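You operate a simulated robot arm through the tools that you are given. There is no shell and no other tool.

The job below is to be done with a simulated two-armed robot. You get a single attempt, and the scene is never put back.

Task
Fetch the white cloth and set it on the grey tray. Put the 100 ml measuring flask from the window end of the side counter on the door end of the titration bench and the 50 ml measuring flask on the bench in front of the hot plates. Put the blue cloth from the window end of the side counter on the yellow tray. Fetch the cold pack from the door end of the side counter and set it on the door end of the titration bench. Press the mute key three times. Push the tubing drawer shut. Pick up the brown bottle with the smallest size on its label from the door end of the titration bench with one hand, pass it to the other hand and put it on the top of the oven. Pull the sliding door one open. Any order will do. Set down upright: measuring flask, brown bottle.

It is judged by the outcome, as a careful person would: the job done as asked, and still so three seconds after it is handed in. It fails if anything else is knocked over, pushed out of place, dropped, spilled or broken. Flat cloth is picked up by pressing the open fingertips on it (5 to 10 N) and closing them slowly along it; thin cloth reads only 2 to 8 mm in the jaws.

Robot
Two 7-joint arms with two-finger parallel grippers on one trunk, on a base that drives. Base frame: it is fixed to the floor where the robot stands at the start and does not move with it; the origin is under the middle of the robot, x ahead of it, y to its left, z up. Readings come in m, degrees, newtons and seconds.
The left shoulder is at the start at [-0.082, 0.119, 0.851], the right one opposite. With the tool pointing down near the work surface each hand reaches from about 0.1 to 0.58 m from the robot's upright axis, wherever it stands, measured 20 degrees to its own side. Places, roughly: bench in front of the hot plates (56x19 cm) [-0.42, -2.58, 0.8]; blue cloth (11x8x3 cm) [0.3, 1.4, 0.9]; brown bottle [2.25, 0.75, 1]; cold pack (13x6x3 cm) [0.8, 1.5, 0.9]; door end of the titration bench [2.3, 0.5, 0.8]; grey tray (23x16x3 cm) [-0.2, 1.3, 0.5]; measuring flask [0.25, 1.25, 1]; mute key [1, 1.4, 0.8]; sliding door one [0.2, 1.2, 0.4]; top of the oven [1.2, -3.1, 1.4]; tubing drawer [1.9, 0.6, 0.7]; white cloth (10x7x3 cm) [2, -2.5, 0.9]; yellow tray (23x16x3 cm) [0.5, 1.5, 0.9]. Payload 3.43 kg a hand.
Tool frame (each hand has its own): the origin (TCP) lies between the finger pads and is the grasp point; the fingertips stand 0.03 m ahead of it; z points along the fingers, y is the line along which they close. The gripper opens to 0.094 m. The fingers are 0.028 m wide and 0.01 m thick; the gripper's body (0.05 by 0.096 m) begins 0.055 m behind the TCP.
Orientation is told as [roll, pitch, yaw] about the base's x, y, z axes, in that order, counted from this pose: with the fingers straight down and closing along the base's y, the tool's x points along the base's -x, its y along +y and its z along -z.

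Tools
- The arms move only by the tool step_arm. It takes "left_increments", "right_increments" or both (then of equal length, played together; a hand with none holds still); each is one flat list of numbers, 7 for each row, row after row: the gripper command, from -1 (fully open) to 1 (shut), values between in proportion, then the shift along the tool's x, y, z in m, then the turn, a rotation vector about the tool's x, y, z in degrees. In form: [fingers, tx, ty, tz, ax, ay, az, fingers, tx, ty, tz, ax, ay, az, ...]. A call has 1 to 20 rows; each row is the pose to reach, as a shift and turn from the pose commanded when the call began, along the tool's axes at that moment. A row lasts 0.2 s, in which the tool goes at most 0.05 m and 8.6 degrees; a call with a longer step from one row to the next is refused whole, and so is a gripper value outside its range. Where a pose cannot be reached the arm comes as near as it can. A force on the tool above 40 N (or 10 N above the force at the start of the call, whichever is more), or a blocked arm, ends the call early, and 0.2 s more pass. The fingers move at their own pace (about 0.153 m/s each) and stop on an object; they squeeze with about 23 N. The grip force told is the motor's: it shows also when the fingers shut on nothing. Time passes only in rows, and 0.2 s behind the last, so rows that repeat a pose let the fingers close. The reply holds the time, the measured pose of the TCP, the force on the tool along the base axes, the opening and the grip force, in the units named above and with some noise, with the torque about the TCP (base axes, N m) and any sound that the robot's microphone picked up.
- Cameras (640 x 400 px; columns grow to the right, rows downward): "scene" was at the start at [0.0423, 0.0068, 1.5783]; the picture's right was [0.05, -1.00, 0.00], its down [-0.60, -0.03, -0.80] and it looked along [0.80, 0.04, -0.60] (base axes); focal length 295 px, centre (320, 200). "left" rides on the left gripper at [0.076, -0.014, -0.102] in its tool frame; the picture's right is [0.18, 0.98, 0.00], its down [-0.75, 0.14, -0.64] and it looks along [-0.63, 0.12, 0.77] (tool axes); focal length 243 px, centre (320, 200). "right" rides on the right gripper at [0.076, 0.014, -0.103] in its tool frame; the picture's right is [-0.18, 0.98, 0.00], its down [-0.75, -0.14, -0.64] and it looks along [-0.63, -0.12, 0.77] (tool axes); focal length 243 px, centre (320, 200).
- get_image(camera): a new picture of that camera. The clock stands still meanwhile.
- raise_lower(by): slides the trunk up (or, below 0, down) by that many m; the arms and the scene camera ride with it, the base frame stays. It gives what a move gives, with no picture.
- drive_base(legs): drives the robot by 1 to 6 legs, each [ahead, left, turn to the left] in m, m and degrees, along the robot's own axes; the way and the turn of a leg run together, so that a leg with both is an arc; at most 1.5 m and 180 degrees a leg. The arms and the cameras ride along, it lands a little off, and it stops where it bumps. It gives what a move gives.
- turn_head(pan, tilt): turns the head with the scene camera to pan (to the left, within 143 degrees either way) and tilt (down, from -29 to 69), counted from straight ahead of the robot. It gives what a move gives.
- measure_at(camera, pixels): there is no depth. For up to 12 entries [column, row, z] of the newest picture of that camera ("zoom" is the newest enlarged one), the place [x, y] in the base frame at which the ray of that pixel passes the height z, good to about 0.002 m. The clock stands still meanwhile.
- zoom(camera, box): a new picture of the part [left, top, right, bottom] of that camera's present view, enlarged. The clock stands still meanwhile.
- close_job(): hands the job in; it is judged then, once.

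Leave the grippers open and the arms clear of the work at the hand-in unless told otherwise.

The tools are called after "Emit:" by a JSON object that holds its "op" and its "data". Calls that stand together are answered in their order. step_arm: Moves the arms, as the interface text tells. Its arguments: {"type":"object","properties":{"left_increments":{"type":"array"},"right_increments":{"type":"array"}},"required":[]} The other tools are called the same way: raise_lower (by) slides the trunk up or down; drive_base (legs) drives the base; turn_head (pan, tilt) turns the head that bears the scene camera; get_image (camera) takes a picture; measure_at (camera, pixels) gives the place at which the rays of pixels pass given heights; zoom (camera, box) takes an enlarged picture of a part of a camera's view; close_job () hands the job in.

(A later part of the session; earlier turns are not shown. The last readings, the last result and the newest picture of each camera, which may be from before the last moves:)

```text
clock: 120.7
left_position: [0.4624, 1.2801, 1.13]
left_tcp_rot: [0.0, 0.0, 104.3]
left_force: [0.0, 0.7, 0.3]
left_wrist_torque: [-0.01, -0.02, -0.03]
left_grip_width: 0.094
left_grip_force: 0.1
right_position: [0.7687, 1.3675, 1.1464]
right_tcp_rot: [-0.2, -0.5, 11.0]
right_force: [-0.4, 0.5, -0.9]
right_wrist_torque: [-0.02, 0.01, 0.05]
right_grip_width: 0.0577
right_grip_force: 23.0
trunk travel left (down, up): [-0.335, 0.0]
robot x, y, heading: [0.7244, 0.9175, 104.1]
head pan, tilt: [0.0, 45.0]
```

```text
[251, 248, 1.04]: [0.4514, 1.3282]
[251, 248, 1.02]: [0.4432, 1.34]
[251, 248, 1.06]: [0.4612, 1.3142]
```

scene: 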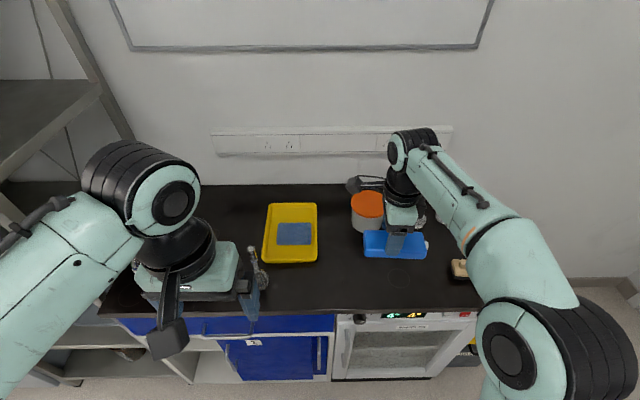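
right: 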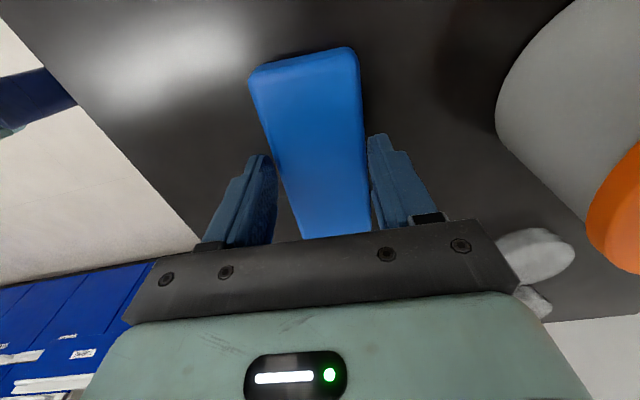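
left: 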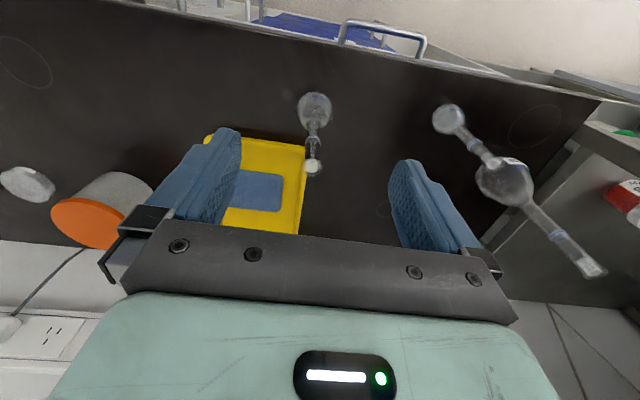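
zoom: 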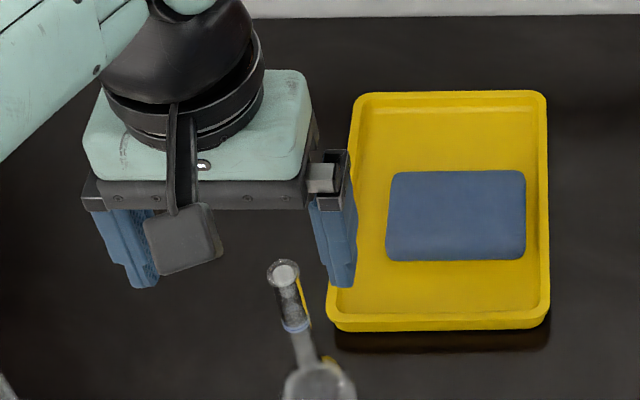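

The flask's axis is at about (0.452,1.321). I move 4.1 cm forward over it, then straight down to TCP z ≈ 1.015 around the neck.

Emit:
{"op": "step_arm", "data": {"left_increments": [-1, -0.02, -0.001, 0, 0, 0, 0, -1, -0.041, -0.002, 0, 0, 0, 0, -1, -0.041, -0.002, 0, 0, 0, 0, -1, -0.041, -0.002, 0.04, 0, 0, 0, -1, -0.041, -0.002, 0.08, 0, 0, 0, -1, -0.041, -0.002, 0.08, 0, 0, 0]}}

Emit:
{"op": "get_image", "data": {"camera": "left"}}

Emit:
{"op": "zoom", "data": {"camera": "scene", "box": [180, 180, 340, 280]}}

```text
clock: 122.1
left_position: [0.4566, 1.3194, 1.0499]
left_tcp_rot: [0.1, 0.0, 104.3]
left_force: [0.7, -0.4, 0.4]
left_wrist_torque: [0.0, 0.01, -0.02]
left_grip_width: 0.094
left_grip_force: 0.1
right_position: [0.7688, 1.3676, 1.1465]
right_tcp_rot: [-0.1, -0.5, 10.9]
right_force: [-0.3, 0.2, -2.2]
right_wrist_torque: [-0.03, 0.0, -0.01]
right_grip_width: 0.0575
right_grip_force: 23.2
trunk travel left (down, up): [-0.335, 0.0]
robot x, y, heading: [0.7268, 0.9176, 104.5]
head pan, tilt: [0.0, 45.0]
```

```text
taken
```

left: 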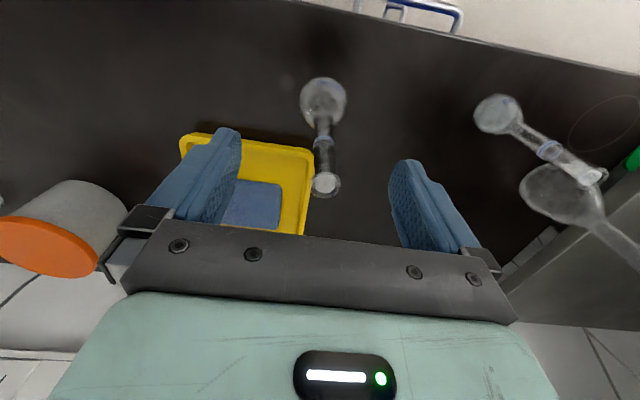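

```text
4.00 times, centred on (260, 230) of scene
```

zoom: 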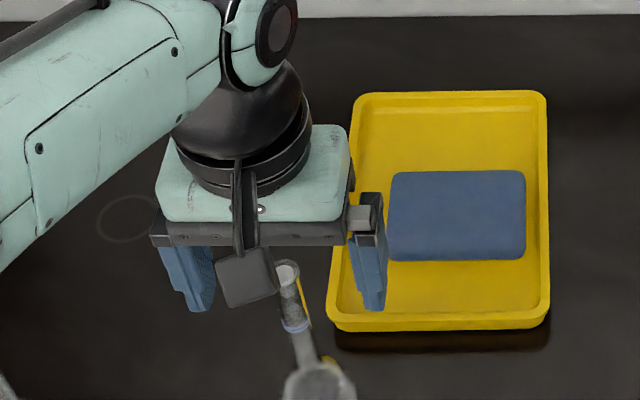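

The neck is on the tool axis within 4 mm. I descend 3.5 cm and close gently on the neck.

Emit:
{"op": "step_arm", "data": {"left_increments": [-1, -0.004, 0.003, 0.018, 0, 0, 0, -1, -0.004, 0.003, 0.035, 0, 0, 0, -0.5, -0.004, 0.003, 0.035, 0, 0, 0, 0, -0.004, 0.003, 0.035, 0, 0, 0, 0.4, -0.004, 0.003, 0.035, 0, 0, 0, 0.7, -0.004, 0.003, 0.035, 0, 0, 0, 1, -0.004, 0.003, 0.035, 0, 0, 0, 1, -0.004, 0.003, 0.035, 0, 0, 0]}}

Emit:
{"op": "get_image", "data": {"camera": "left"}}

Emit:
{"op": "zoom", "data": {"camera": "scene", "box": [180, 180, 340, 280]}}

```text
clock: 123.9
left_position: [0.4506, 1.3221, 1.0158]
left_tcp_rot: [0.0, 0.0, 104.3]
left_force: [0.5, 1.0, 0.6]
left_wrist_torque: [-0.01, -0.01, -0.01]
left_grip_width: 0.0188
left_grip_force: 23.4
right_position: [0.7671, 1.3664, 1.1471]
right_tcp_rot: [-0.1, -0.6, 11.0]
right_force: [0.6, -0.1, -1.9]
right_wrist_torque: [0.01, 0.03, 0.0]
right_grip_width: 0.0576
right_grip_force: 23.0
trunk travel left (down, up): [-0.335, 0.0]
robot x, y, heading: [0.7287, 0.9239, 104.3]
head pan, tilt: [0.0, 45.0]
```

```text
taken
```

left: 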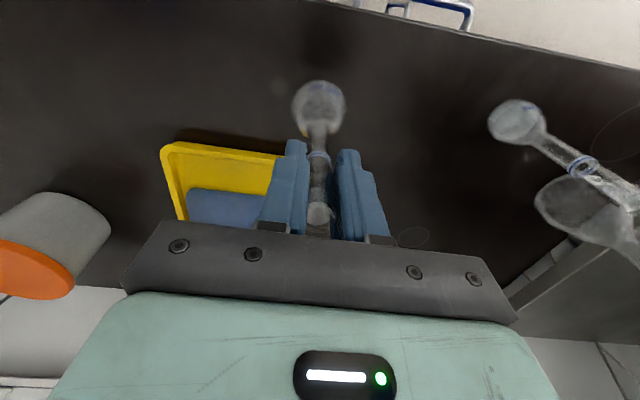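

```text
4.00 times, centred on (260, 230) of scene
```

zoom: 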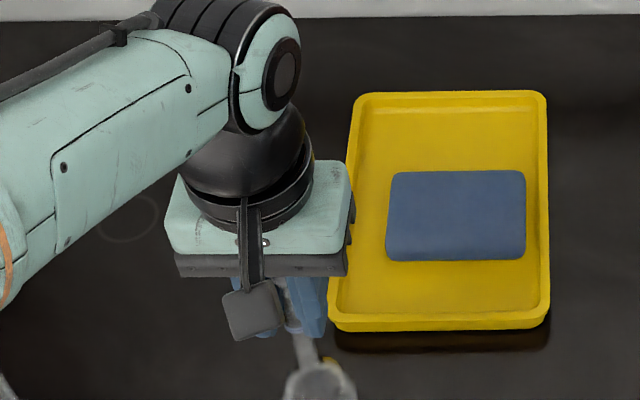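

The neck is gripped (19 mm). I lift the flask straight up slowly.

Emit:
{"op": "step_arm", "data": {"left_increments": [1, 0, 0, -0.01, 0, 0, 0, 1, 0, 0, -0.03, 0, 0, 0, 1, 0, 0, -0.06, 0, 0, 0, 1, 0, 0, -0.09, 0, 0, 0, 1, 0, 0, -0.12, 0, 0, 0, 1, 0, 0, -0.14, 0, 0, 0, 1, 0, 0, -0.14, 0, 0, 0]}}

Emit:
{"op": "get_image", "data": {"camera": "left"}}

Emit:
{"op": "get_image", "data": {"camera": "scene"}}

```text
clock: 125.5
left_position: [0.452, 1.3214, 1.1547]
left_tcp_rot: [0.0, 0.0, 104.3]
left_force: [-0.7, -0.7, -0.7]
left_wrist_torque: [0.0, 0.02, 0.01]
left_grip_width: 0.0188
left_grip_force: 22.8
right_position: [0.7687, 1.3658, 1.1468]
right_tcp_rot: [0.0, -0.5, 10.9]
right_force: [0.6, -0.2, -1.0]
right_wrist_torque: [0.0, 0.04, 0.0]
right_grip_width: 0.0575
right_grip_force: 22.5
trunk travel left (down, up): [-0.335, 0.0]
robot x, y, heading: [0.7303, 0.9173, 104.4]
head pan, tilt: [0.0, 45.0]
```

```text
taken
```

left: 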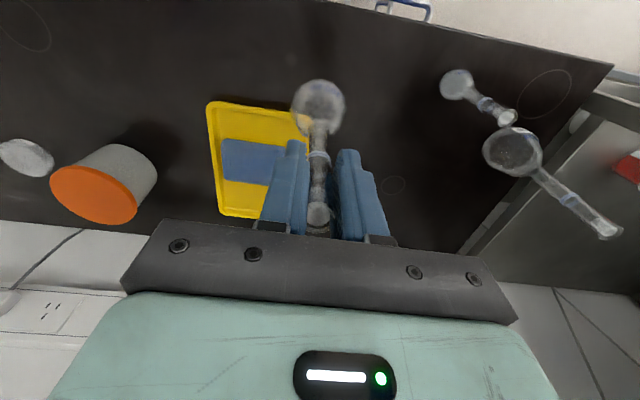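

```text
taken
```

scene: 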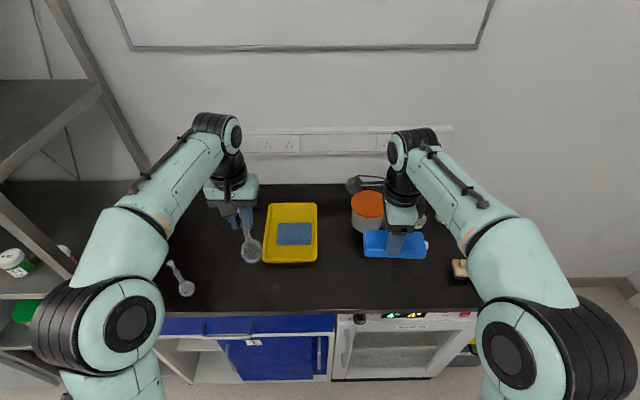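

Both items are held clear. I back away 0.5 m and turn right 90° to face the titration bench.

Emit:
{"op": "drive_base", "data": {"legs": [[-0.5, 0, 0], [0, 0, -90]]}}

Emit:
{"op": "turn_head", "data": {"pan": 0, "tilt": 35}}

Emit:
{"op": "get_image", "data": {"camera": "scene"}}

```text
clock: 132.3
left_position: [1.2581, 0.7048, 1.1552]
left_tcp_rot: [0.0, 0.0, 12.5]
left_force: [0.6, -0.2, -1.9]
left_wrist_torque: [0.05, -0.02, -0.03]
left_grip_width: 0.0189
left_grip_force: 23.0
right_position: [1.2927, 0.3879, 1.1478]
right_tcp_rot: [-0.1, -0.5, -80.8]
right_force: [-0.2, 0.3, -1.9]
right_wrist_torque: [-0.05, 0.01, -0.02]
right_grip_width: 0.0575
right_grip_force: 22.7
trunk travel left (down, up): [-0.335, 0.0]
robot x, y, heading: [0.8494, 0.4436, 12.4]
head pan, tilt: [0.0, 45.0]
```

```text
clock: 133.0
left_position: [1.2593, 0.7055, 1.1555]
left_tcp_rot: [0.0, -0.1, 12.6]
left_force: [0.1, -0.8, -0.3]
left_wrist_torque: [-0.03, 0.04, 0.03]
left_grip_width: 0.0188
left_grip_force: 23.2
right_position: [1.2935, 0.3866, 1.1462]
right_tcp_rot: [-0.2, -0.5, -80.8]
right_force: [-0.4, 0.4, -2.1]
right_wrist_torque: [-0.01, 0.0, 0.0]
right_grip_width: 0.0577
right_grip_force: 23.3
trunk travel left (down, up): [-0.335, 0.0]
robot x, y, heading: [0.85, 0.4416, 12.3]
head pan, tilt: [0.0, 35.0]
```

```text
taken
```

scene: 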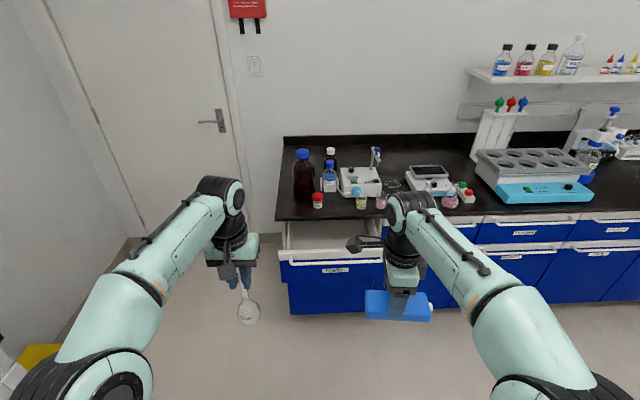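

I see the bench's door end at left with the bottles around (305,175) and the open drawer at (330,250). I zoom in to read labels and find free space.

Emit:
{"op": "zoom", "data": {"camera": "scene", "box": [260, 130, 420, 230]}}

Emit:
{"op": "zoom", "data": {"camera": "scene", "box": [260, 210, 400, 300]}}

Emit:
{"op": "zoom", "data": {"camera": "scene", "box": [400, 130, 640, 280]}}

Emit:
{"op": "zoom", "data": {"camera": "scene", "box": [285, 140, 345, 215]}}

```text
4.00 times, centred on (340, 180) of scene
```

zoom: 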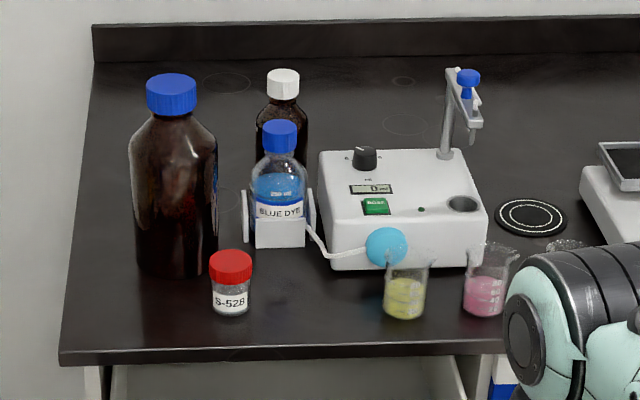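

```text
4.44 times, centred on (330, 255) of scene
```

zoom: 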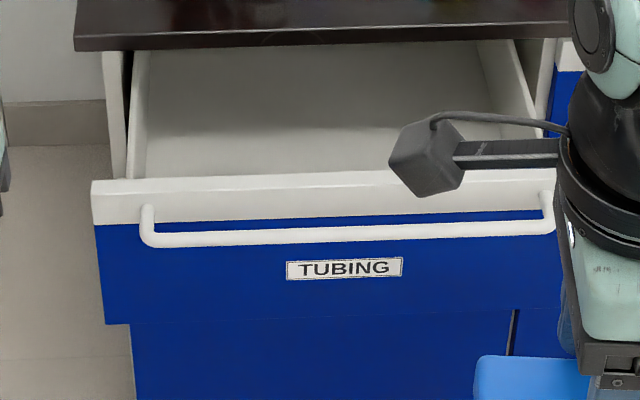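

```text
2.67 times, centred on (520, 205) of scene
```

zoom: 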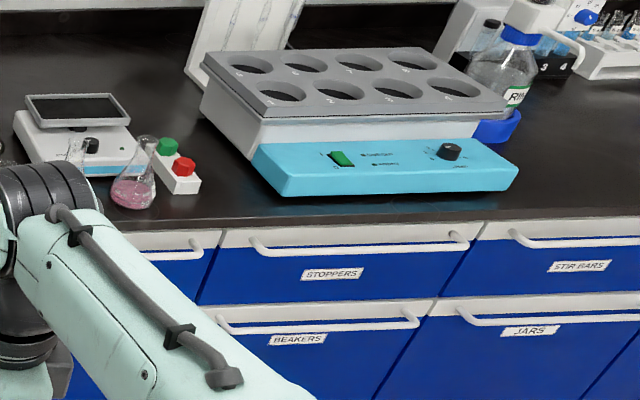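

```text
5.33 times, centred on (315, 178) of scene
```

zoom: 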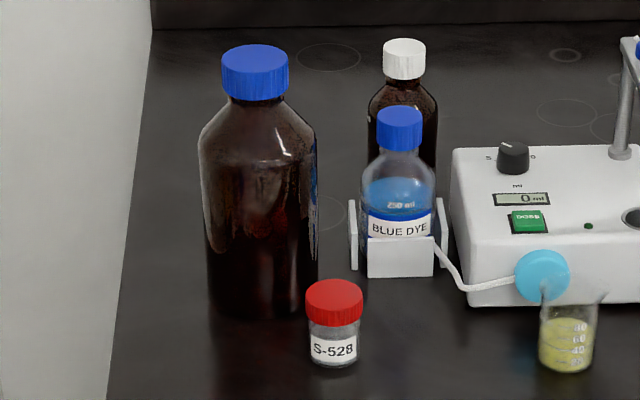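

The drawer reads TUBING. Two brown bottles stand at the door end, a big one with a blue cap and a smaller one with a white cap, labels facing away. I measure the bench edge and the objects.

Emit:
{"op": "measure_at", "data": {"camera": "scene", "pixels": [[277, 219, 0.86], [385, 216, 0.86], [303, 198, 0.86], [317, 207, 0.86], [329, 190, 0.86], [361, 207, 0.86], [346, 197, 0.86], [283, 251, 0.75], [388, 248, 0.75], [332, 172, 0.86], [285, 145, 0.86], [460, 143, 0.86]]}}

```text
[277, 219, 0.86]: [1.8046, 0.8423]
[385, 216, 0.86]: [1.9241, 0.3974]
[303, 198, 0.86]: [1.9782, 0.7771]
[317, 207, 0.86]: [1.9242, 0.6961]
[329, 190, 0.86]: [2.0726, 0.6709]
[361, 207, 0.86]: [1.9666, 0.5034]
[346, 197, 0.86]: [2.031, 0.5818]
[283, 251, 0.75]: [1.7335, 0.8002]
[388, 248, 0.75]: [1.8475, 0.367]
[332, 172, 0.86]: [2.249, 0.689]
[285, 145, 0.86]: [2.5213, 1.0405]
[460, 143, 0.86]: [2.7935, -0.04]
```

The bench front is at about t = 1.96 (room-aligned axis). I straighten by 2°, drive ahead 0.5 m and 0.2 m right for a closer look.

Emit:
{"op": "drive_base", "data": {"legs": [[0, 0, 2], [0.48, -0.2, 0]]}}

Emit:
{"op": "turn_head", "data": {"pan": 0, "tilt": 40}}

Emit:
{"op": "get_image", "data": {"camera": "scene"}}

Emit:
{"op": "get_image", "data": {"camera": "left"}}

Emit:
{"op": "get_image", "data": {"camera": "right"}}

```text
clock: 136.4
left_position: [1.7615, 0.6598, 1.1545]
left_tcp_rot: [-0.1, 0.1, 15.0]
left_force: [0.5, 0.1, -0.2]
left_wrist_torque: [0.0, 0.01, 0.03]
left_grip_width: 0.0185
left_grip_force: 23.0
right_position: [1.8088, 0.344, 1.1468]
right_tcp_rot: [-0.1, -0.5, -78.4]
right_force: [-0.6, -0.8, -1.8]
right_wrist_torque: [-0.02, 0.01, -0.02]
right_grip_width: 0.0576
right_grip_force: 23.1
trunk travel left (down, up): [-0.335, 0.0]
robot x, y, heading: [1.3639, 0.3796, 15.0]
head pan, tilt: [0.0, 35.0]
```

```text
clock: 137.1
left_position: [1.7611, 0.6605, 1.1556]
left_tcp_rot: [0.0, -0.1, 15.0]
left_force: [0.3, 0.5, -0.8]
left_wrist_torque: [0.0, -0.01, 0.0]
left_grip_width: 0.0185
left_grip_force: 23.0
right_position: [1.8105, 0.3433, 1.1471]
right_tcp_rot: [-0.1, -0.4, -78.4]
right_force: [-0.4, -0.5, -1.3]
right_wrist_torque: [0.01, -0.03, -0.08]
right_grip_width: 0.0575
right_grip_force: 23.0
trunk travel left (down, up): [-0.335, 0.0]
robot x, y, heading: [1.3609, 0.3801, 14.9]
head pan, tilt: [0.0, 40.0]
```

```text
taken
```

scene: 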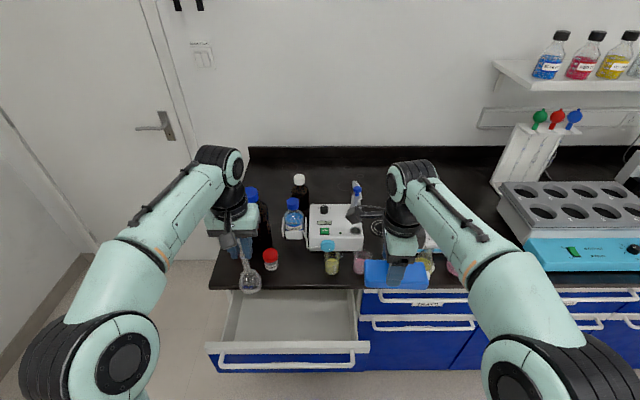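

```text
taken
```

left: 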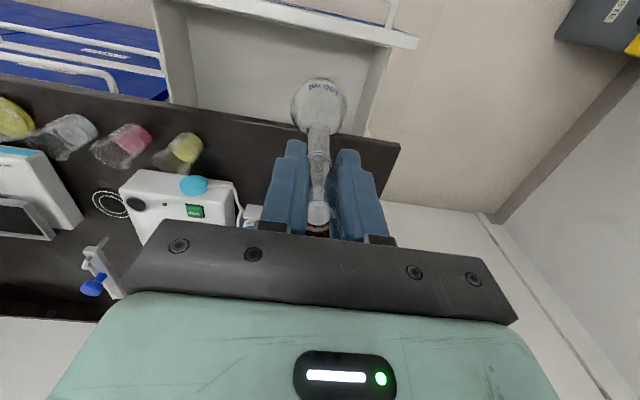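

```text
taken
```

right: 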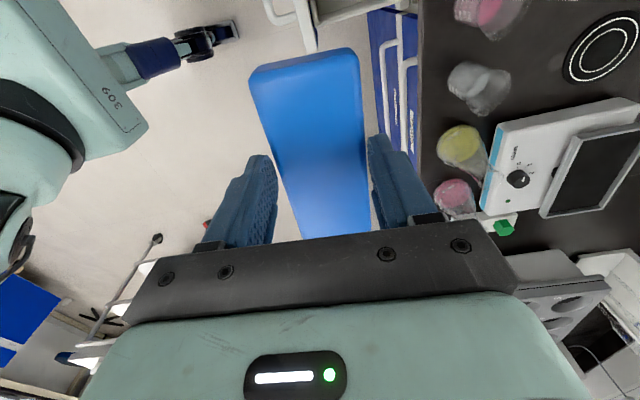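

The bench front is crowded with beakers. I zoom in for free spots.

Emit:
{"op": "zoom", "data": {"camera": "scene", "box": [200, 140, 400, 300]}}

Emit:
{"op": "measure_at", "data": {"camera": "scene", "pixels": [[271, 269, 0.86], [331, 273, 0.86], [210, 289, 0.86], [360, 288, 0.86], [293, 238, 0.86], [264, 253, 0.86], [311, 251, 0.86], [209, 350, 0.77], [368, 350, 0.77]]}}

```text
2.50 times, centred on (300, 220) of scene
```

zoom: 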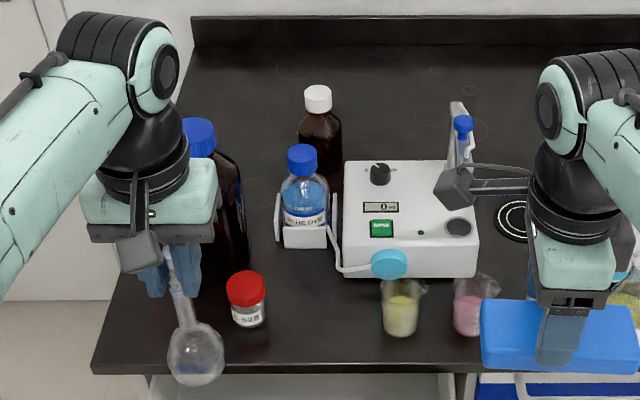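

```text
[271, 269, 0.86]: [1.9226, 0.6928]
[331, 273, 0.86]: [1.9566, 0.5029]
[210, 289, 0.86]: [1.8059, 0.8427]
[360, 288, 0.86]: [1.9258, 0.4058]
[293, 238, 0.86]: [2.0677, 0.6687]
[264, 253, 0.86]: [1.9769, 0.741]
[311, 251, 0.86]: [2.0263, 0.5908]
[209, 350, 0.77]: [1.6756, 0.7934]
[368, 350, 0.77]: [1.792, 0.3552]
```

The bench top is at z = 0.86 and the front is crowded; the free space and the white-capped bottle are best reached from the bench's door-side end. I tuck both hands back 14 cm, then drive around to that end.

Emit:
{"op": "step_arm", "data": {"left_increments": [1, 0.03, 0, 0, 0, 0, 0, 1, 0.06, 0, 0, 0, 0, 0, 1, 0.09, 0, 0, 0, 0, 0, 1, 0.12, 0, 0, 0, 0, 0, 1, 0.14, 0, 0, 0, 0, 0], "right_increments": [1, 0, -0.03, 0, 0, 0, 0, 1, 0, -0.06, 0, 0, 0, 0, 1, 0, -0.09, 0, 0, 0, 0, 1, 0, -0.12, 0, 0, 0, 0, 1, 0, -0.13, 0, 0, 0, 0]}}

Emit:
{"op": "drive_base", "data": {"legs": [[-0.25, 0.5, 0], [0, 0.22, -90]]}}

Emit:
{"op": "get_image", "data": {"camera": "scene"}}

```text
clock: 138.3
left_position: [1.625, 0.6234, 1.1534]
left_tcp_rot: [-0.1, 0.0, 15.0]
left_force: [-0.7, -1.0, -0.4]
left_wrist_torque: [0.02, 0.0, -0.01]
left_grip_width: 0.0185
left_grip_force: 23.5
right_position: [1.6825, 0.3158, 1.1475]
right_tcp_rot: [0.0, -0.6, -78.5]
right_force: [0.4, -0.2, -1.6]
right_wrist_torque: [0.05, 0.02, 0.03]
right_grip_width: 0.0576
right_grip_force: 22.7
trunk travel left (down, up): [-0.335, 0.0]
robot x, y, heading: [1.362, 0.3799, 14.9]
head pan, tilt: [0.0, 40.0]
```

```text
clock: 147.0
left_position: [1.3347, 0.6902, 1.1532]
left_tcp_rot: [0.1, 0.1, -76.3]
left_force: [-0.1, 0.2, 0.8]
left_wrist_torque: [0.01, 0.0, 0.03]
left_grip_width: 0.0158
left_grip_force: 22.9
right_position: [1.0259, 0.6377, 1.1463]
right_tcp_rot: [0.0, -0.5, -169.7]
right_force: [0.2, -0.5, -1.8]
right_wrist_torque: [-0.01, -0.02, 0.02]
right_grip_width: 0.0576
right_grip_force: 23.1
trunk travel left (down, up): [-0.335, 0.0]
robot x, y, heading: [1.096, 0.9625, -76.5]
head pan, tilt: [0.0, 40.0]
cut short: leg 2
```

```text
taken
```

scene: 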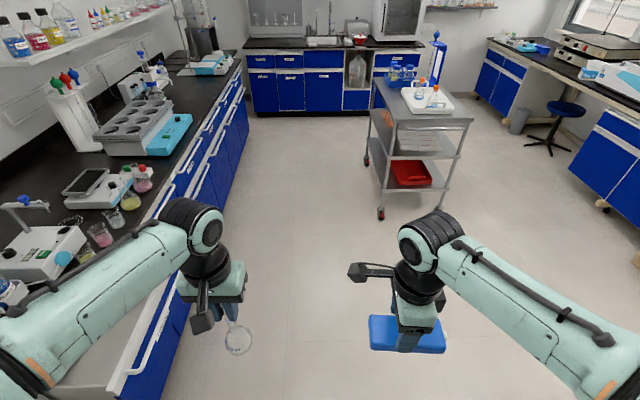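

The base's rear bumped lightly and the left grip reads 15.8 mm instead of 18.8, so I check the flask first.

Emit:
{"op": "get_image", "data": {"camera": "left"}}

Emit:
{"op": "zoom", "data": {"camera": "scene", "box": [150, 240, 310, 370]}}

Emit:
{"op": "turn_head", "data": {"pan": 140, "tilt": 50}}

Emit:
{"op": "get_image", "data": {"camera": "scene"}}

Emit:
{"op": "turn_head", "data": {"pan": -140, "tilt": 50}}

Emit:
{"op": "get_image", "data": {"camera": "scene"}}

```text
taken
```

left: 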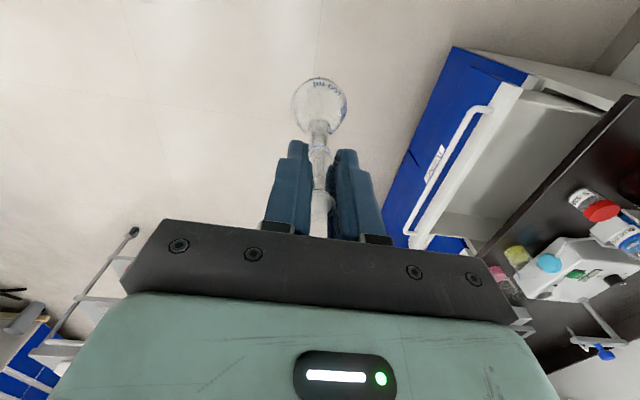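

```text
3.08 times, centred on (230, 305) of scene
```

zoom: 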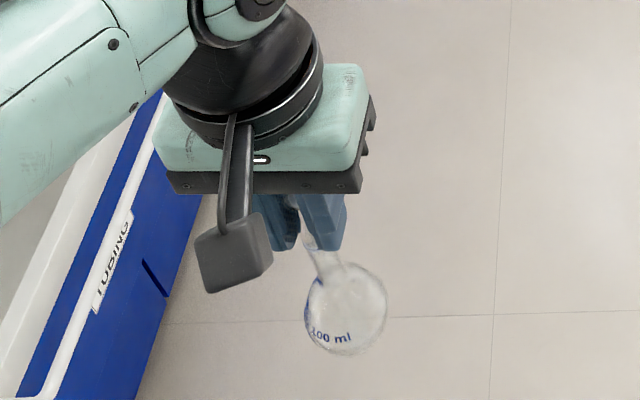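

```text
clock: 149.2
left_position: [1.3346, 0.6914, 1.1535]
left_tcp_rot: [0.0, 0.0, -76.2]
left_force: [0.1, 0.5, -0.3]
left_wrist_torque: [0.02, 0.02, -0.02]
left_grip_width: 0.016
left_grip_force: 23.1
right_position: [1.0263, 0.6384, 1.1463]
right_tcp_rot: [-0.1, -0.5, -169.6]
right_force: [0.6, -0.5, -1.5]
right_wrist_torque: [0.02, -0.07, -0.04]
right_grip_width: 0.0576
right_grip_force: 22.6
trunk travel left (down, up): [-0.335, 0.0]
robot x, y, heading: [1.092, 0.9592, -76.6]
head pan, tilt: [140.0, 50.0]
```

```text
taken
```

scene: 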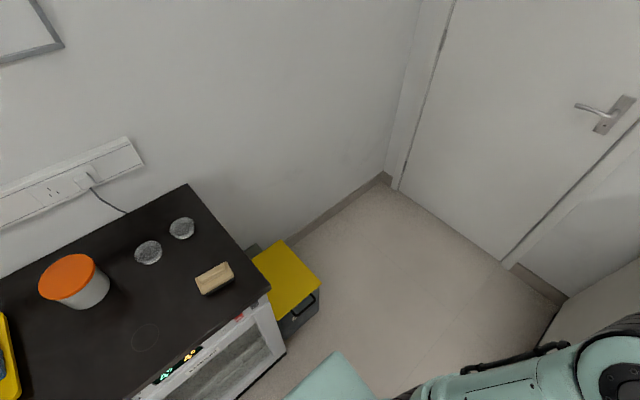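

```text
clock: 153.1
left_position: [1.3345, 0.69, 1.1539]
left_tcp_rot: [0.0, -0.1, -76.3]
left_force: [0.8, -0.1, -0.2]
left_wrist_torque: [0.01, 0.0, -0.01]
left_grip_width: 0.0156
left_grip_force: 23.4
right_position: [1.0246, 0.6382, 1.1478]
right_tcp_rot: [-0.1, -0.5, -169.8]
right_force: [0.0, 0.1, -1.5]
right_wrist_torque: [0.03, -0.04, -0.01]
right_grip_width: 0.0573
right_grip_force: 22.9
trunk travel left (down, up): [-0.335, 0.0]
robot x, y, heading: [1.0969, 0.9589, -76.3]
head pan, tilt: [-140.0, 50.0]
```

```text
taken
```

scene: 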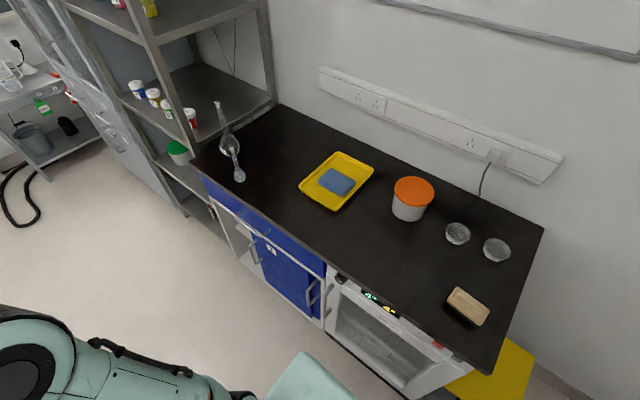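

The flask still hangs; I zoom in to check whether it tilted or slid.

Emit:
{"op": "zoom", "data": {"camera": "left", "box": [240, 60, 400, 260]}}

```text
2.00 times, centred on (320, 160) of left
```

zoom: 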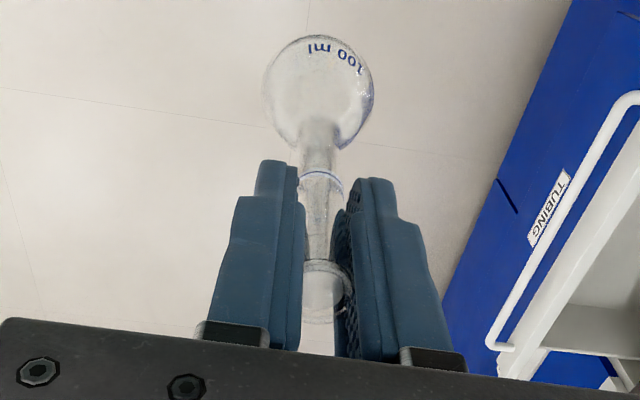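

The neck slid only a few millimetres down to its lip and is secure. I pull ahead, turn back left and drive past the bench's end, then turn to face it from the door side.

Emit:
{"op": "drive_base", "data": {"legs": [[0.1, 0, 0], [0, 0, 90], [0.6, 0.12, 0], [0.25, 0.1, 0]]}}

Emit:
{"op": "turn_head", "data": {"pan": -60, "tilt": 40}}

Emit:
{"op": "get_image", "data": {"camera": "scene"}}

```text
clock: 162.5
left_position: [2.1676, 1.4903, 1.153]
left_tcp_rot: [0.0, -0.1, 12.7]
left_force: [-0.2, 0.7, -0.9]
left_wrist_torque: [-0.01, 0.0, -0.01]
left_grip_width: 0.016
left_grip_force: 22.8
right_position: [2.214, 1.18, 1.1471]
right_tcp_rot: [0.0, -0.5, -80.8]
right_force: [-0.3, -0.5, -1.9]
right_wrist_torque: [0.04, -0.01, 0.02]
right_grip_width: 0.0575
right_grip_force: 23.1
trunk travel left (down, up): [-0.335, 0.0]
robot x, y, heading: [1.8974, 1.2552, 12.7]
head pan, tilt: [-140.0, 50.0]
```

```text
clock: 164.1
left_position: [2.1661, 1.4908, 1.1534]
left_tcp_rot: [-0.1, 0.0, 12.6]
left_force: [-0.9, -0.6, -1.8]
left_wrist_torque: [0.02, 0.03, 0.02]
left_grip_width: 0.0158
left_grip_force: 22.9
right_position: [2.2133, 1.1812, 1.1471]
right_tcp_rot: [-0.2, -0.4, -80.8]
right_force: [-0.2, 0.4, -1.7]
right_wrist_torque: [0.0, 0.0, -0.01]
right_grip_width: 0.0576
right_grip_force: 22.7
trunk travel left (down, up): [-0.335, 0.0]
robot x, y, heading: [1.8925, 1.258, 12.8]
head pan, tilt: [-60.0, 40.0]
```

```text
taken
```

scene: 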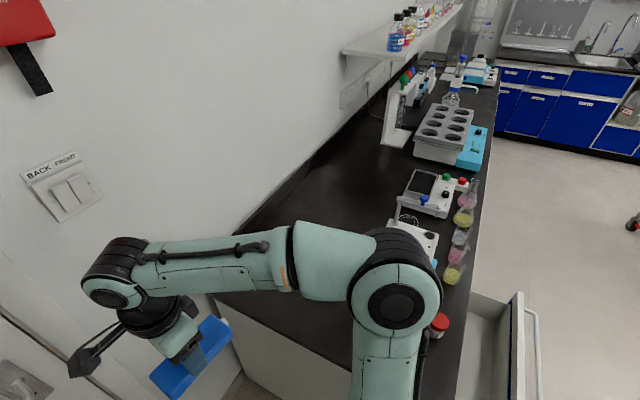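

I'm at the bench's door end. I turn right 88° to face along the bench.

Emit:
{"op": "drive_base", "data": {"legs": [[0, 0, -88.4]]}}

Emit:
{"op": "turn_head", "data": {"pan": 5, "tilt": 45}}

Emit:
{"op": "get_image", "data": {"camera": "scene"}}

Emit:
{"op": "get_image", "data": {"camera": "left"}}

Emit:
{"op": "get_image", "data": {"camera": "right"}}

```text
clock: 168.2
left_position: [2.1404, 0.9921, 1.1537]
left_tcp_rot: [0.0, 0.0, -75.1]
left_force: [0.9, -0.2, -0.9]
left_wrist_torque: [0.0, 0.02, -0.05]
left_grip_width: 0.016
left_grip_force: 23.0
right_position: [1.8305, 0.9332, 1.146]
right_tcp_rot: [-0.1, -0.4, -168.5]
right_force: [0.0, 0.3, -1.8]
right_wrist_torque: [0.0, -0.03, 0.01]
right_grip_width: 0.0578
right_grip_force: 22.7
trunk travel left (down, up): [-0.335, 0.0]
robot x, y, heading: [1.896, 1.2583, -75.0]
head pan, tilt: [-60.0, 40.0]
```

```text
clock: 169.6
left_position: [2.1396, 0.9933, 1.1526]
left_tcp_rot: [0.0, 0.0, -74.9]
left_force: [0.0, -0.3, -0.3]
left_wrist_torque: [-0.01, 0.01, -0.01]
left_grip_width: 0.0157
left_grip_force: 23.0
right_position: [1.8317, 0.9344, 1.1456]
right_tcp_rot: [-0.1, -0.3, -168.5]
right_force: [-0.4, -0.6, -0.9]
right_wrist_torque: [0.01, -0.03, 0.01]
right_grip_width: 0.0575
right_grip_force: 23.1
trunk travel left (down, up): [-0.335, 0.0]
robot x, y, heading: [1.8946, 1.2586, -75.2]
head pan, tilt: [5.0, 45.0]
```

```text
taken
```

scene: 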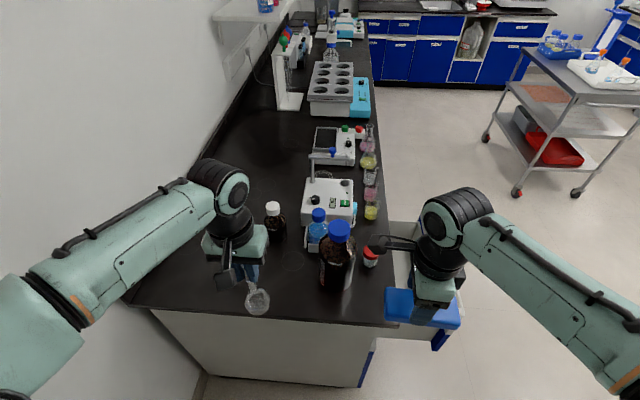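

```text
taken
```

left: 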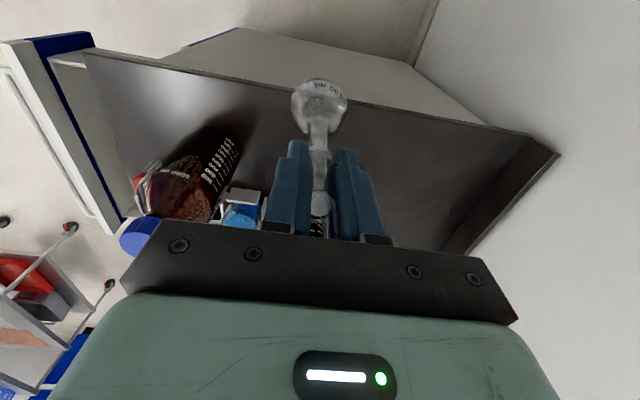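

```text
taken
```

right: 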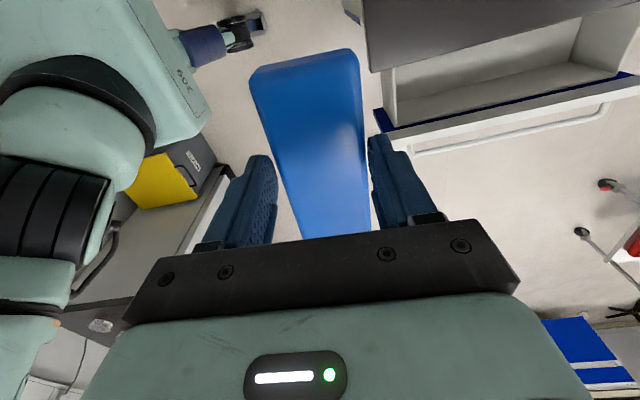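

A clear view: the left (wall) side of the bench end is free. I measure the bottles, the bench corners and the free area at z = 0.86.

Emit:
{"op": "measure_at", "data": {"camera": "scene", "pixels": [[275, 240, 0.86], [337, 287, 0.86], [317, 250, 0.86], [125, 305, 0.86], [395, 327, 0.86], [370, 266, 0.86], [200, 250, 0.86], [230, 280, 0.86], [190, 280, 0.86], [257, 308, 1.02]]}}

Emit:
{"op": "zoom", "data": {"camera": "scene", "box": [240, 180, 400, 300]}}

Emit:
{"op": "zoom", "data": {"camera": "left", "box": [120, 120, 320, 250]}}

```text
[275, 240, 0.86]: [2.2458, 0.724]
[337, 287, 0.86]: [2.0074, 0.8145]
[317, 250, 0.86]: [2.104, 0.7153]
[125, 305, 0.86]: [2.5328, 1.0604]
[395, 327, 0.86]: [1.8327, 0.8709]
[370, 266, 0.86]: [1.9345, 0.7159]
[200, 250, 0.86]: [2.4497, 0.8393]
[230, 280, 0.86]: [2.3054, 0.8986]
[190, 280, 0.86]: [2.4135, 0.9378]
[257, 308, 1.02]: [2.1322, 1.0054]
```

```text
3.33 times, centred on (320, 240) of scene
```

zoom: 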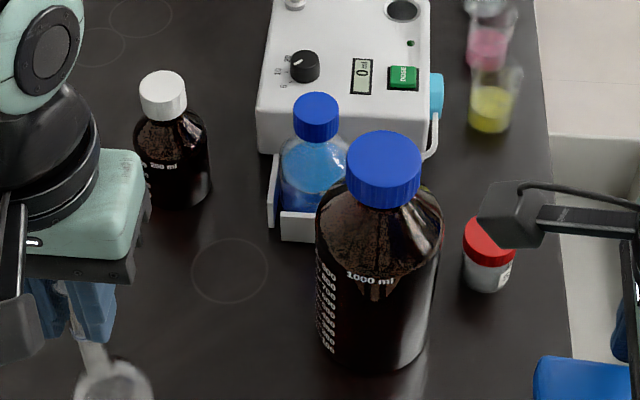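

```text
3.08 times, centred on (220, 185) of left
```

zoom: 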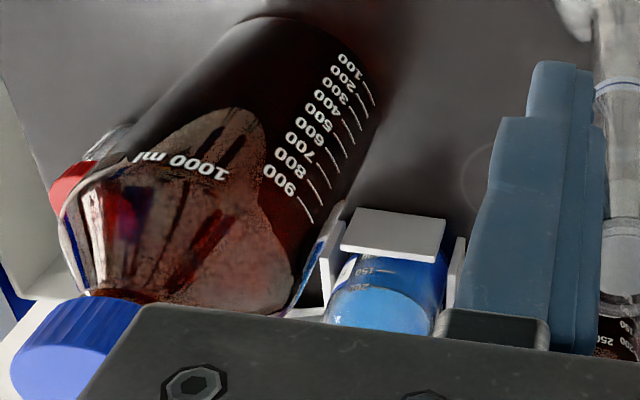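

The big bottle is marked 1000 ml and the white-capped one 250 ml, so the white-capped bottle is the one to fetch. I shift 0.18 m left and slightly ahead, so that I can set the flask and the pack on the free area.

Emit:
{"op": "drive_base", "data": {"legs": [[0.02, 0.18, -0.4]]}}

Emit:
{"op": "get_image", "data": {"camera": "left"}}

Emit:
{"op": "get_image", "data": {"camera": "scene"}}

```text
clock: 171.8
left_position: [2.322, 1.0198, 1.1536]
left_tcp_rot: [0.0, 0.0, -75.4]
left_force: [-0.3, 0.0, -1.1]
left_wrist_torque: [0.0, 0.04, -0.02]
left_grip_width: 0.0159
left_grip_force: 23.1
right_position: [2.013, 0.9625, 1.1457]
right_tcp_rot: [-0.1, -0.4, -168.8]
right_force: [0.3, -0.1, -2.1]
right_wrist_torque: [-0.02, -0.04, 0.0]
right_grip_width: 0.0574
right_grip_force: 22.9
trunk travel left (down, up): [-0.335, 0.0]
robot x, y, heading: [2.0769, 1.288, -75.5]
head pan, tilt: [5.0, 45.0]
```

```text
taken
```

left: 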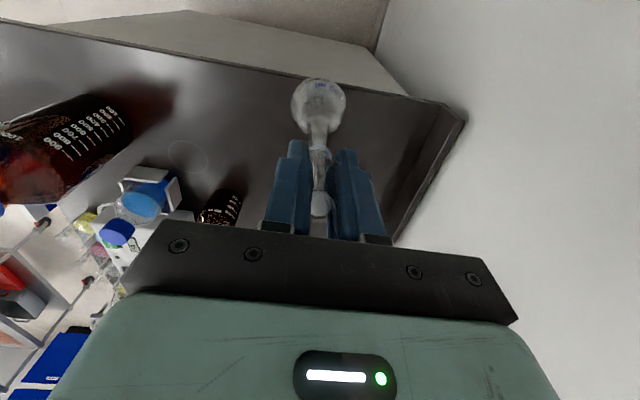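

```text
taken
```

scene: 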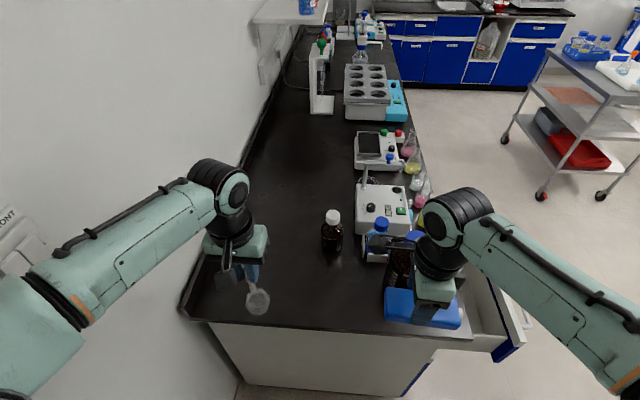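

The flask now hangs near (t 2.50, n 0.41). I move it 13 cm over the free wall-side area and lower to about 3 cm above the bench.

Emit:
{"op": "step_arm", "data": {"left_increments": [1, -0.02, 0.004, 0, 0, 0, 0, 1, -0.045, 0.008, 0, 0, 0, 0, 1, -0.07, 0.012, 0, 0, 0, 0, 1, -0.095, 0.016, 0.01, 0, 0, 0, 1, -0.12, 0.02, 0.03, 0, 0, 0, 1, -0.13, 0.02, 0.05, 0, 0, 0, 1, -0.13, 0.02, 0.075, 0, 0, 0, 1, -0.13, 0.02, 0.1, 0, 0, 0, 1, -0.13, 0.02, 0.12, 0, 0, 0, 1, -0.13, 0.02, 0.12, 0, 0, 0]}}

Emit:
{"op": "get_image", "data": {"camera": "left"}}

Emit:
{"op": "zoom", "data": {"camera": "scene", "box": [170, 150, 370, 310]}}

```text
clock: 174.0
left_position: [2.373, 0.8999, 1.0353]
left_tcp_rot: [0.0, 0.0, -75.3]
left_force: [0.0, 0.8, -0.5]
left_wrist_torque: [-0.05, -0.04, -0.01]
left_grip_width: 0.0159
left_grip_force: 22.7
right_position: [2.0128, 0.9632, 1.1474]
right_tcp_rot: [-0.2, -0.5, -168.7]
right_force: [-0.6, -0.1, -1.5]
right_wrist_torque: [0.01, 0.0, 0.0]
right_grip_width: 0.0576
right_grip_force: 22.9
trunk travel left (down, up): [-0.335, 0.0]
robot x, y, heading: [2.0789, 1.2851, -75.6]
head pan, tilt: [5.0, 45.0]
```

```text
taken
```

left: 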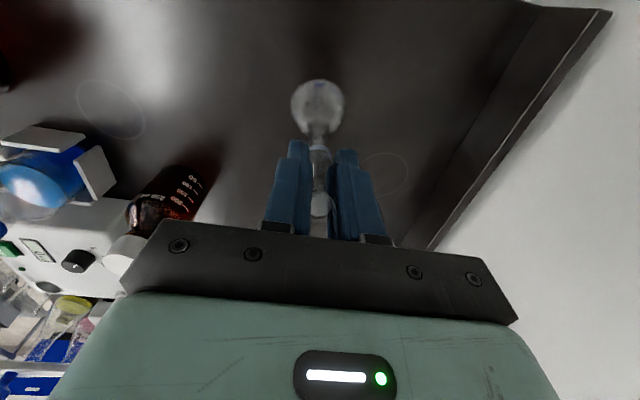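

```text
2.50 times, centred on (270, 230) of scene
```

zoom: 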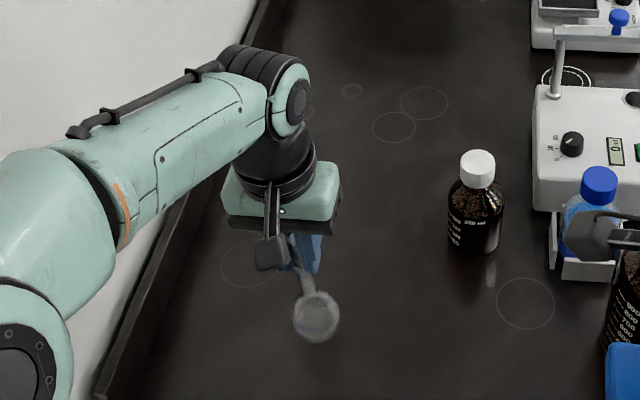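

I lower in small steps until the flask touches the bench.

Emit:
{"op": "step_arm", "data": {"left_increments": [1, 0, 0, 0.01, 0, 0, 0, 1, 0, 0, 0.02, 0, 0, 0, 1, 0, 0, 0.025, 0, 0, 0, 1, 0, 0, 0.028, 0, 0, 0]}}

Emit:
{"op": "step_arm", "data": {"left_increments": [1, 0, 0, 0.003, 0, 0, 0, 1, 0, 0, 0.005, 0, 0, 0]}}

```text
clock: 175.0
left_position: [2.3743, 0.8981, 1.0091]
left_tcp_rot: [0.0, -0.4, -75.3]
left_force: [-0.6, 0.1, 19.2]
left_wrist_torque: [0.26, 0.02, 0.03]
left_grip_width: 0.0163
left_grip_force: 22.9
right_position: [2.0131, 0.9627, 1.1468]
right_tcp_rot: [0.1, -0.4, -168.7]
right_force: [0.7, 0.3, -2.8]
right_wrist_torque: [0.01, -0.04, -0.01]
right_grip_width: 0.0576
right_grip_force: 22.6
trunk travel left (down, up): [-0.335, 0.0]
robot x, y, heading: [2.0775, 1.2853, -75.4]
head pan, tilt: [5.0, 45.0]
```

```text
clock: 175.6
left_position: [2.3741, 0.8995, 1.002]
left_tcp_rot: [0.0, -0.3, -75.3]
left_force: [1.4, -3.1, 23.0]
left_wrist_torque: [-0.26, -0.16, 0.02]
left_grip_width: 0.0157
left_grip_force: 22.8
right_position: [2.0132, 0.9638, 1.1471]
right_tcp_rot: [0.0, -0.4, -168.8]
right_force: [-0.7, 0.2, -1.5]
right_wrist_torque: [0.0, -0.04, 0.0]
right_grip_width: 0.0576
right_grip_force: 22.6
trunk travel left (down, up): [-0.335, 0.0]
robot x, y, heading: [2.0812, 1.2854, -75.4]
head pan, tilt: [5.0, 45.0]
```

Contact: the flask stands on the bench. I ease up 2 mm and open the fingers a little, then look.

Emit:
{"op": "step_arm", "data": {"left_increments": [1, 0, 0, -0.003, 0, 0, 0, 0.5, 0, 0, -0.003, 0, 0, 0, 0.2, 0, 0, -0.003, 0, 0, 0, 0.0, 0, 0, -0.003, 0, 0, 0, 0.0, 0, 0, -0.003, 0, 0, 0]}}

Emit:
{"op": "get_image", "data": {"camera": "left"}}

Emit:
{"op": "zoom", "data": {"camera": "scene", "box": [220, 200, 340, 296]}}

```text
clock: 176.8
left_position: [2.3741, 0.8993, 1.0041]
left_tcp_rot: [0.0, 0.1, -75.3]
left_force: [0.2, -0.4, -0.4]
left_wrist_torque: [0.04, 0.01, 0.03]
left_grip_width: 0.0471
left_grip_force: 0.2
right_position: [2.014, 0.9624, 1.1455]
right_tcp_rot: [-0.2, -0.4, -168.7]
right_force: [-0.4, 0.5, -1.4]
right_wrist_torque: [-0.01, -0.02, 0.02]
right_grip_width: 0.0577
right_grip_force: 23.0
trunk travel left (down, up): [-0.335, 0.0]
robot x, y, heading: [2.0753, 1.2824, -75.6]
head pan, tilt: [5.0, 45.0]
```

```text
taken
```

left: 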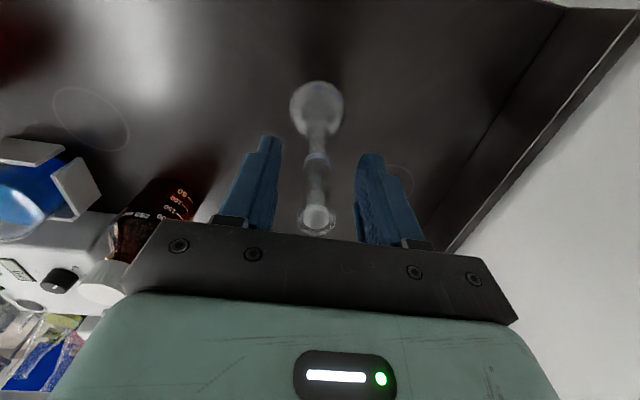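

```text
4.17 times, centred on (280, 248) of scene
```

zoom: 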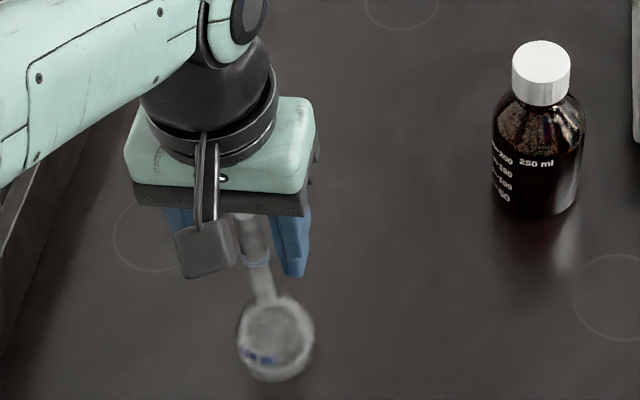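

The flask stands free between the fingers. I lift the hand straight up off it and then draw it back.

Emit:
{"op": "step_arm", "data": {"left_increments": [0, 0, 0, -0.03, 0, 0, 0, 0, 0, 0, -0.06, 0, 0, 0, 0, 0, 0, -0.1, 0, 0, 0, 0, 0, 0, -0.14, 0, 0, 0, 0, 0.04, 0, -0.16, 0, 0, 0, 0, 0.08, 0, -0.16, 0, 0, 0, -1, 0.12, 0, -0.16, 0, 0, 0]}}

Emit:
{"op": "get_image", "data": {"camera": "scene"}}

Emit:
{"op": "get_image", "data": {"camera": "left"}}

```text
clock: 178.4
left_position: [2.3423, 1.0168, 1.1629]
left_tcp_rot: [0.1, -0.1, -75.2]
left_force: [0.0, -0.2, 0.8]
left_wrist_torque: [-0.02, 0.01, 0.01]
left_grip_width: 0.0941
left_grip_force: 0.0
right_position: [2.0135, 0.9641, 1.1469]
right_tcp_rot: [-0.1, -0.4, -168.7]
right_force: [0.0, 0.8, -1.8]
right_wrist_torque: [-0.05, 0.01, 0.02]
right_grip_width: 0.0575
right_grip_force: 23.1
trunk travel left (down, up): [-0.335, 0.0]
robot x, y, heading: [2.0777, 1.2849, -75.5]
head pan, tilt: [5.0, 45.0]
```

```text
taken
```

scene: 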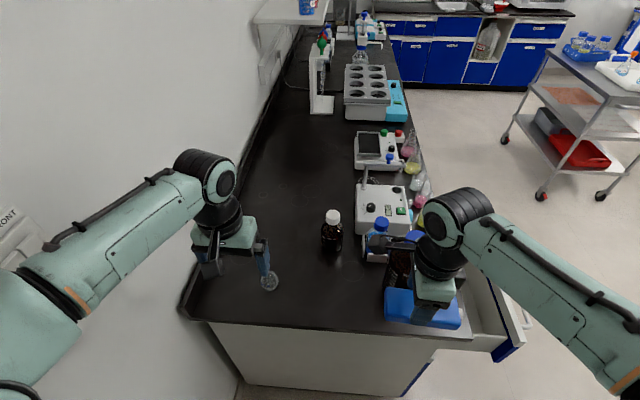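

```text
taken
```

left: 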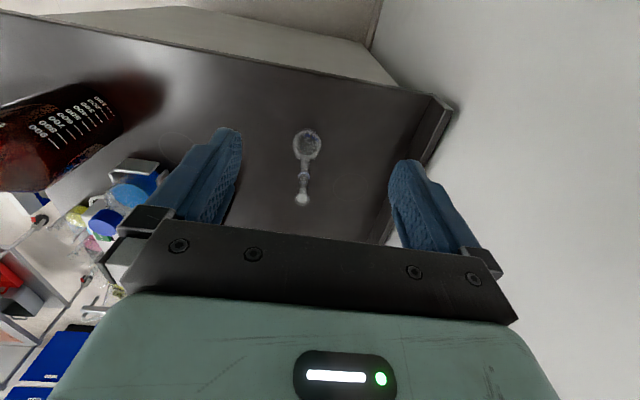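

The 100 ml flask stands upright on the bench. Next the cold pack: I pull the left hand back and bring the right hand over the free spot near (t 2.32, n 0.31), lowering partway.

Emit:
{"op": "step_arm", "data": {"left_increments": [-1, 0.03, 0, -0.02, 0, 0, 0, -1, 0.06, 0, -0.04, 0, 0, 0, -1, 0.09, 0, -0.06, 0, 0, 0, -1, 0.09, 0, -0.08, 0, 0, 0, -1, 0.09, 0, -0.08, 0, 0, 0, -1, 0.09, 0, -0.08, 0, 0, 0, -1, 0.09, 0, -0.08, 0, 0, 0, -1, 0.09, 0, -0.08, 0, 0, 0], "right_increments": [1, 0.03, 0, 0, 0, 0, 0, 1, 0.06, 0.01, 0, 0, 0, 0, 1, 0.09, 0.03, 0, 0, 0, 0, 1, 0.12, 0.06, 0, 0, 0, 0, 1, 0.136, 0.09, 0.03, 0, 0, 0, 1, 0.136, 0.113, 0.07, 0, 0, 0, 1, 0.136, 0.113, 0.11, 0, 0, 0, 1, 0.136, 0.113, 0.15, 0, 0, 0]}}

Emit:
{"op": "get_image", "data": {"camera": "right"}}

Emit:
{"op": "get_image", "data": {"camera": "scene"}}

```text
clock: 180.2
left_position: [2.3195, 1.1011, 1.2443]
left_tcp_rot: [0.0, 0.0, -75.3]
left_force: [-0.7, 0.1, -0.1]
left_wrist_torque: [0.04, -0.02, -0.01]
left_grip_width: 0.0939
left_grip_force: 0.1
right_position: [2.1677, 0.8787, 0.9972]
right_tcp_rot: [-0.1, -0.4, -168.8]
right_force: [-0.1, 0.3, -0.3]
right_wrist_torque: [0.03, -0.05, -0.01]
right_grip_width: 0.0576
right_grip_force: 22.7
trunk travel left (down, up): [-0.335, 0.0]
robot x, y, heading: [2.0849, 1.2824, -75.2]
head pan, tilt: [5.0, 45.0]
```

```text
taken
```

right: 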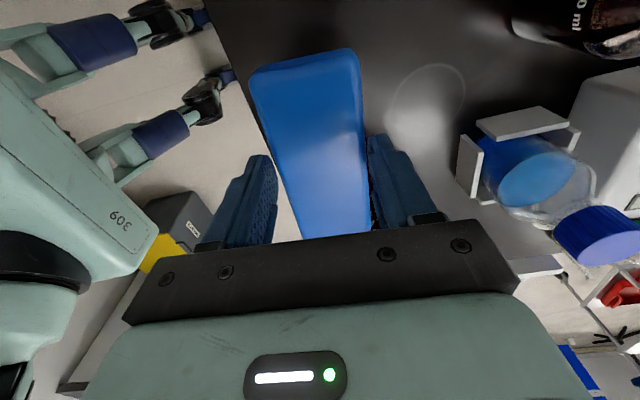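

```text
taken
```

scene: 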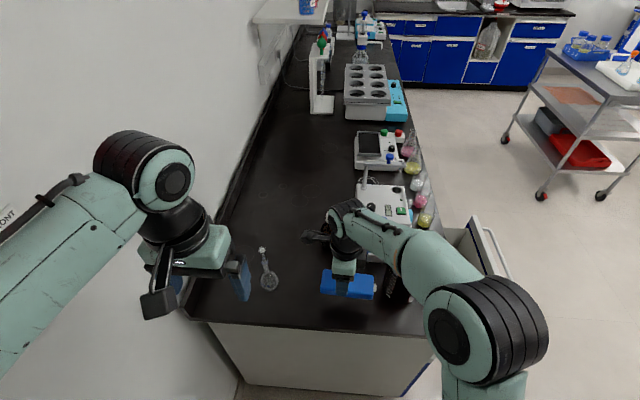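

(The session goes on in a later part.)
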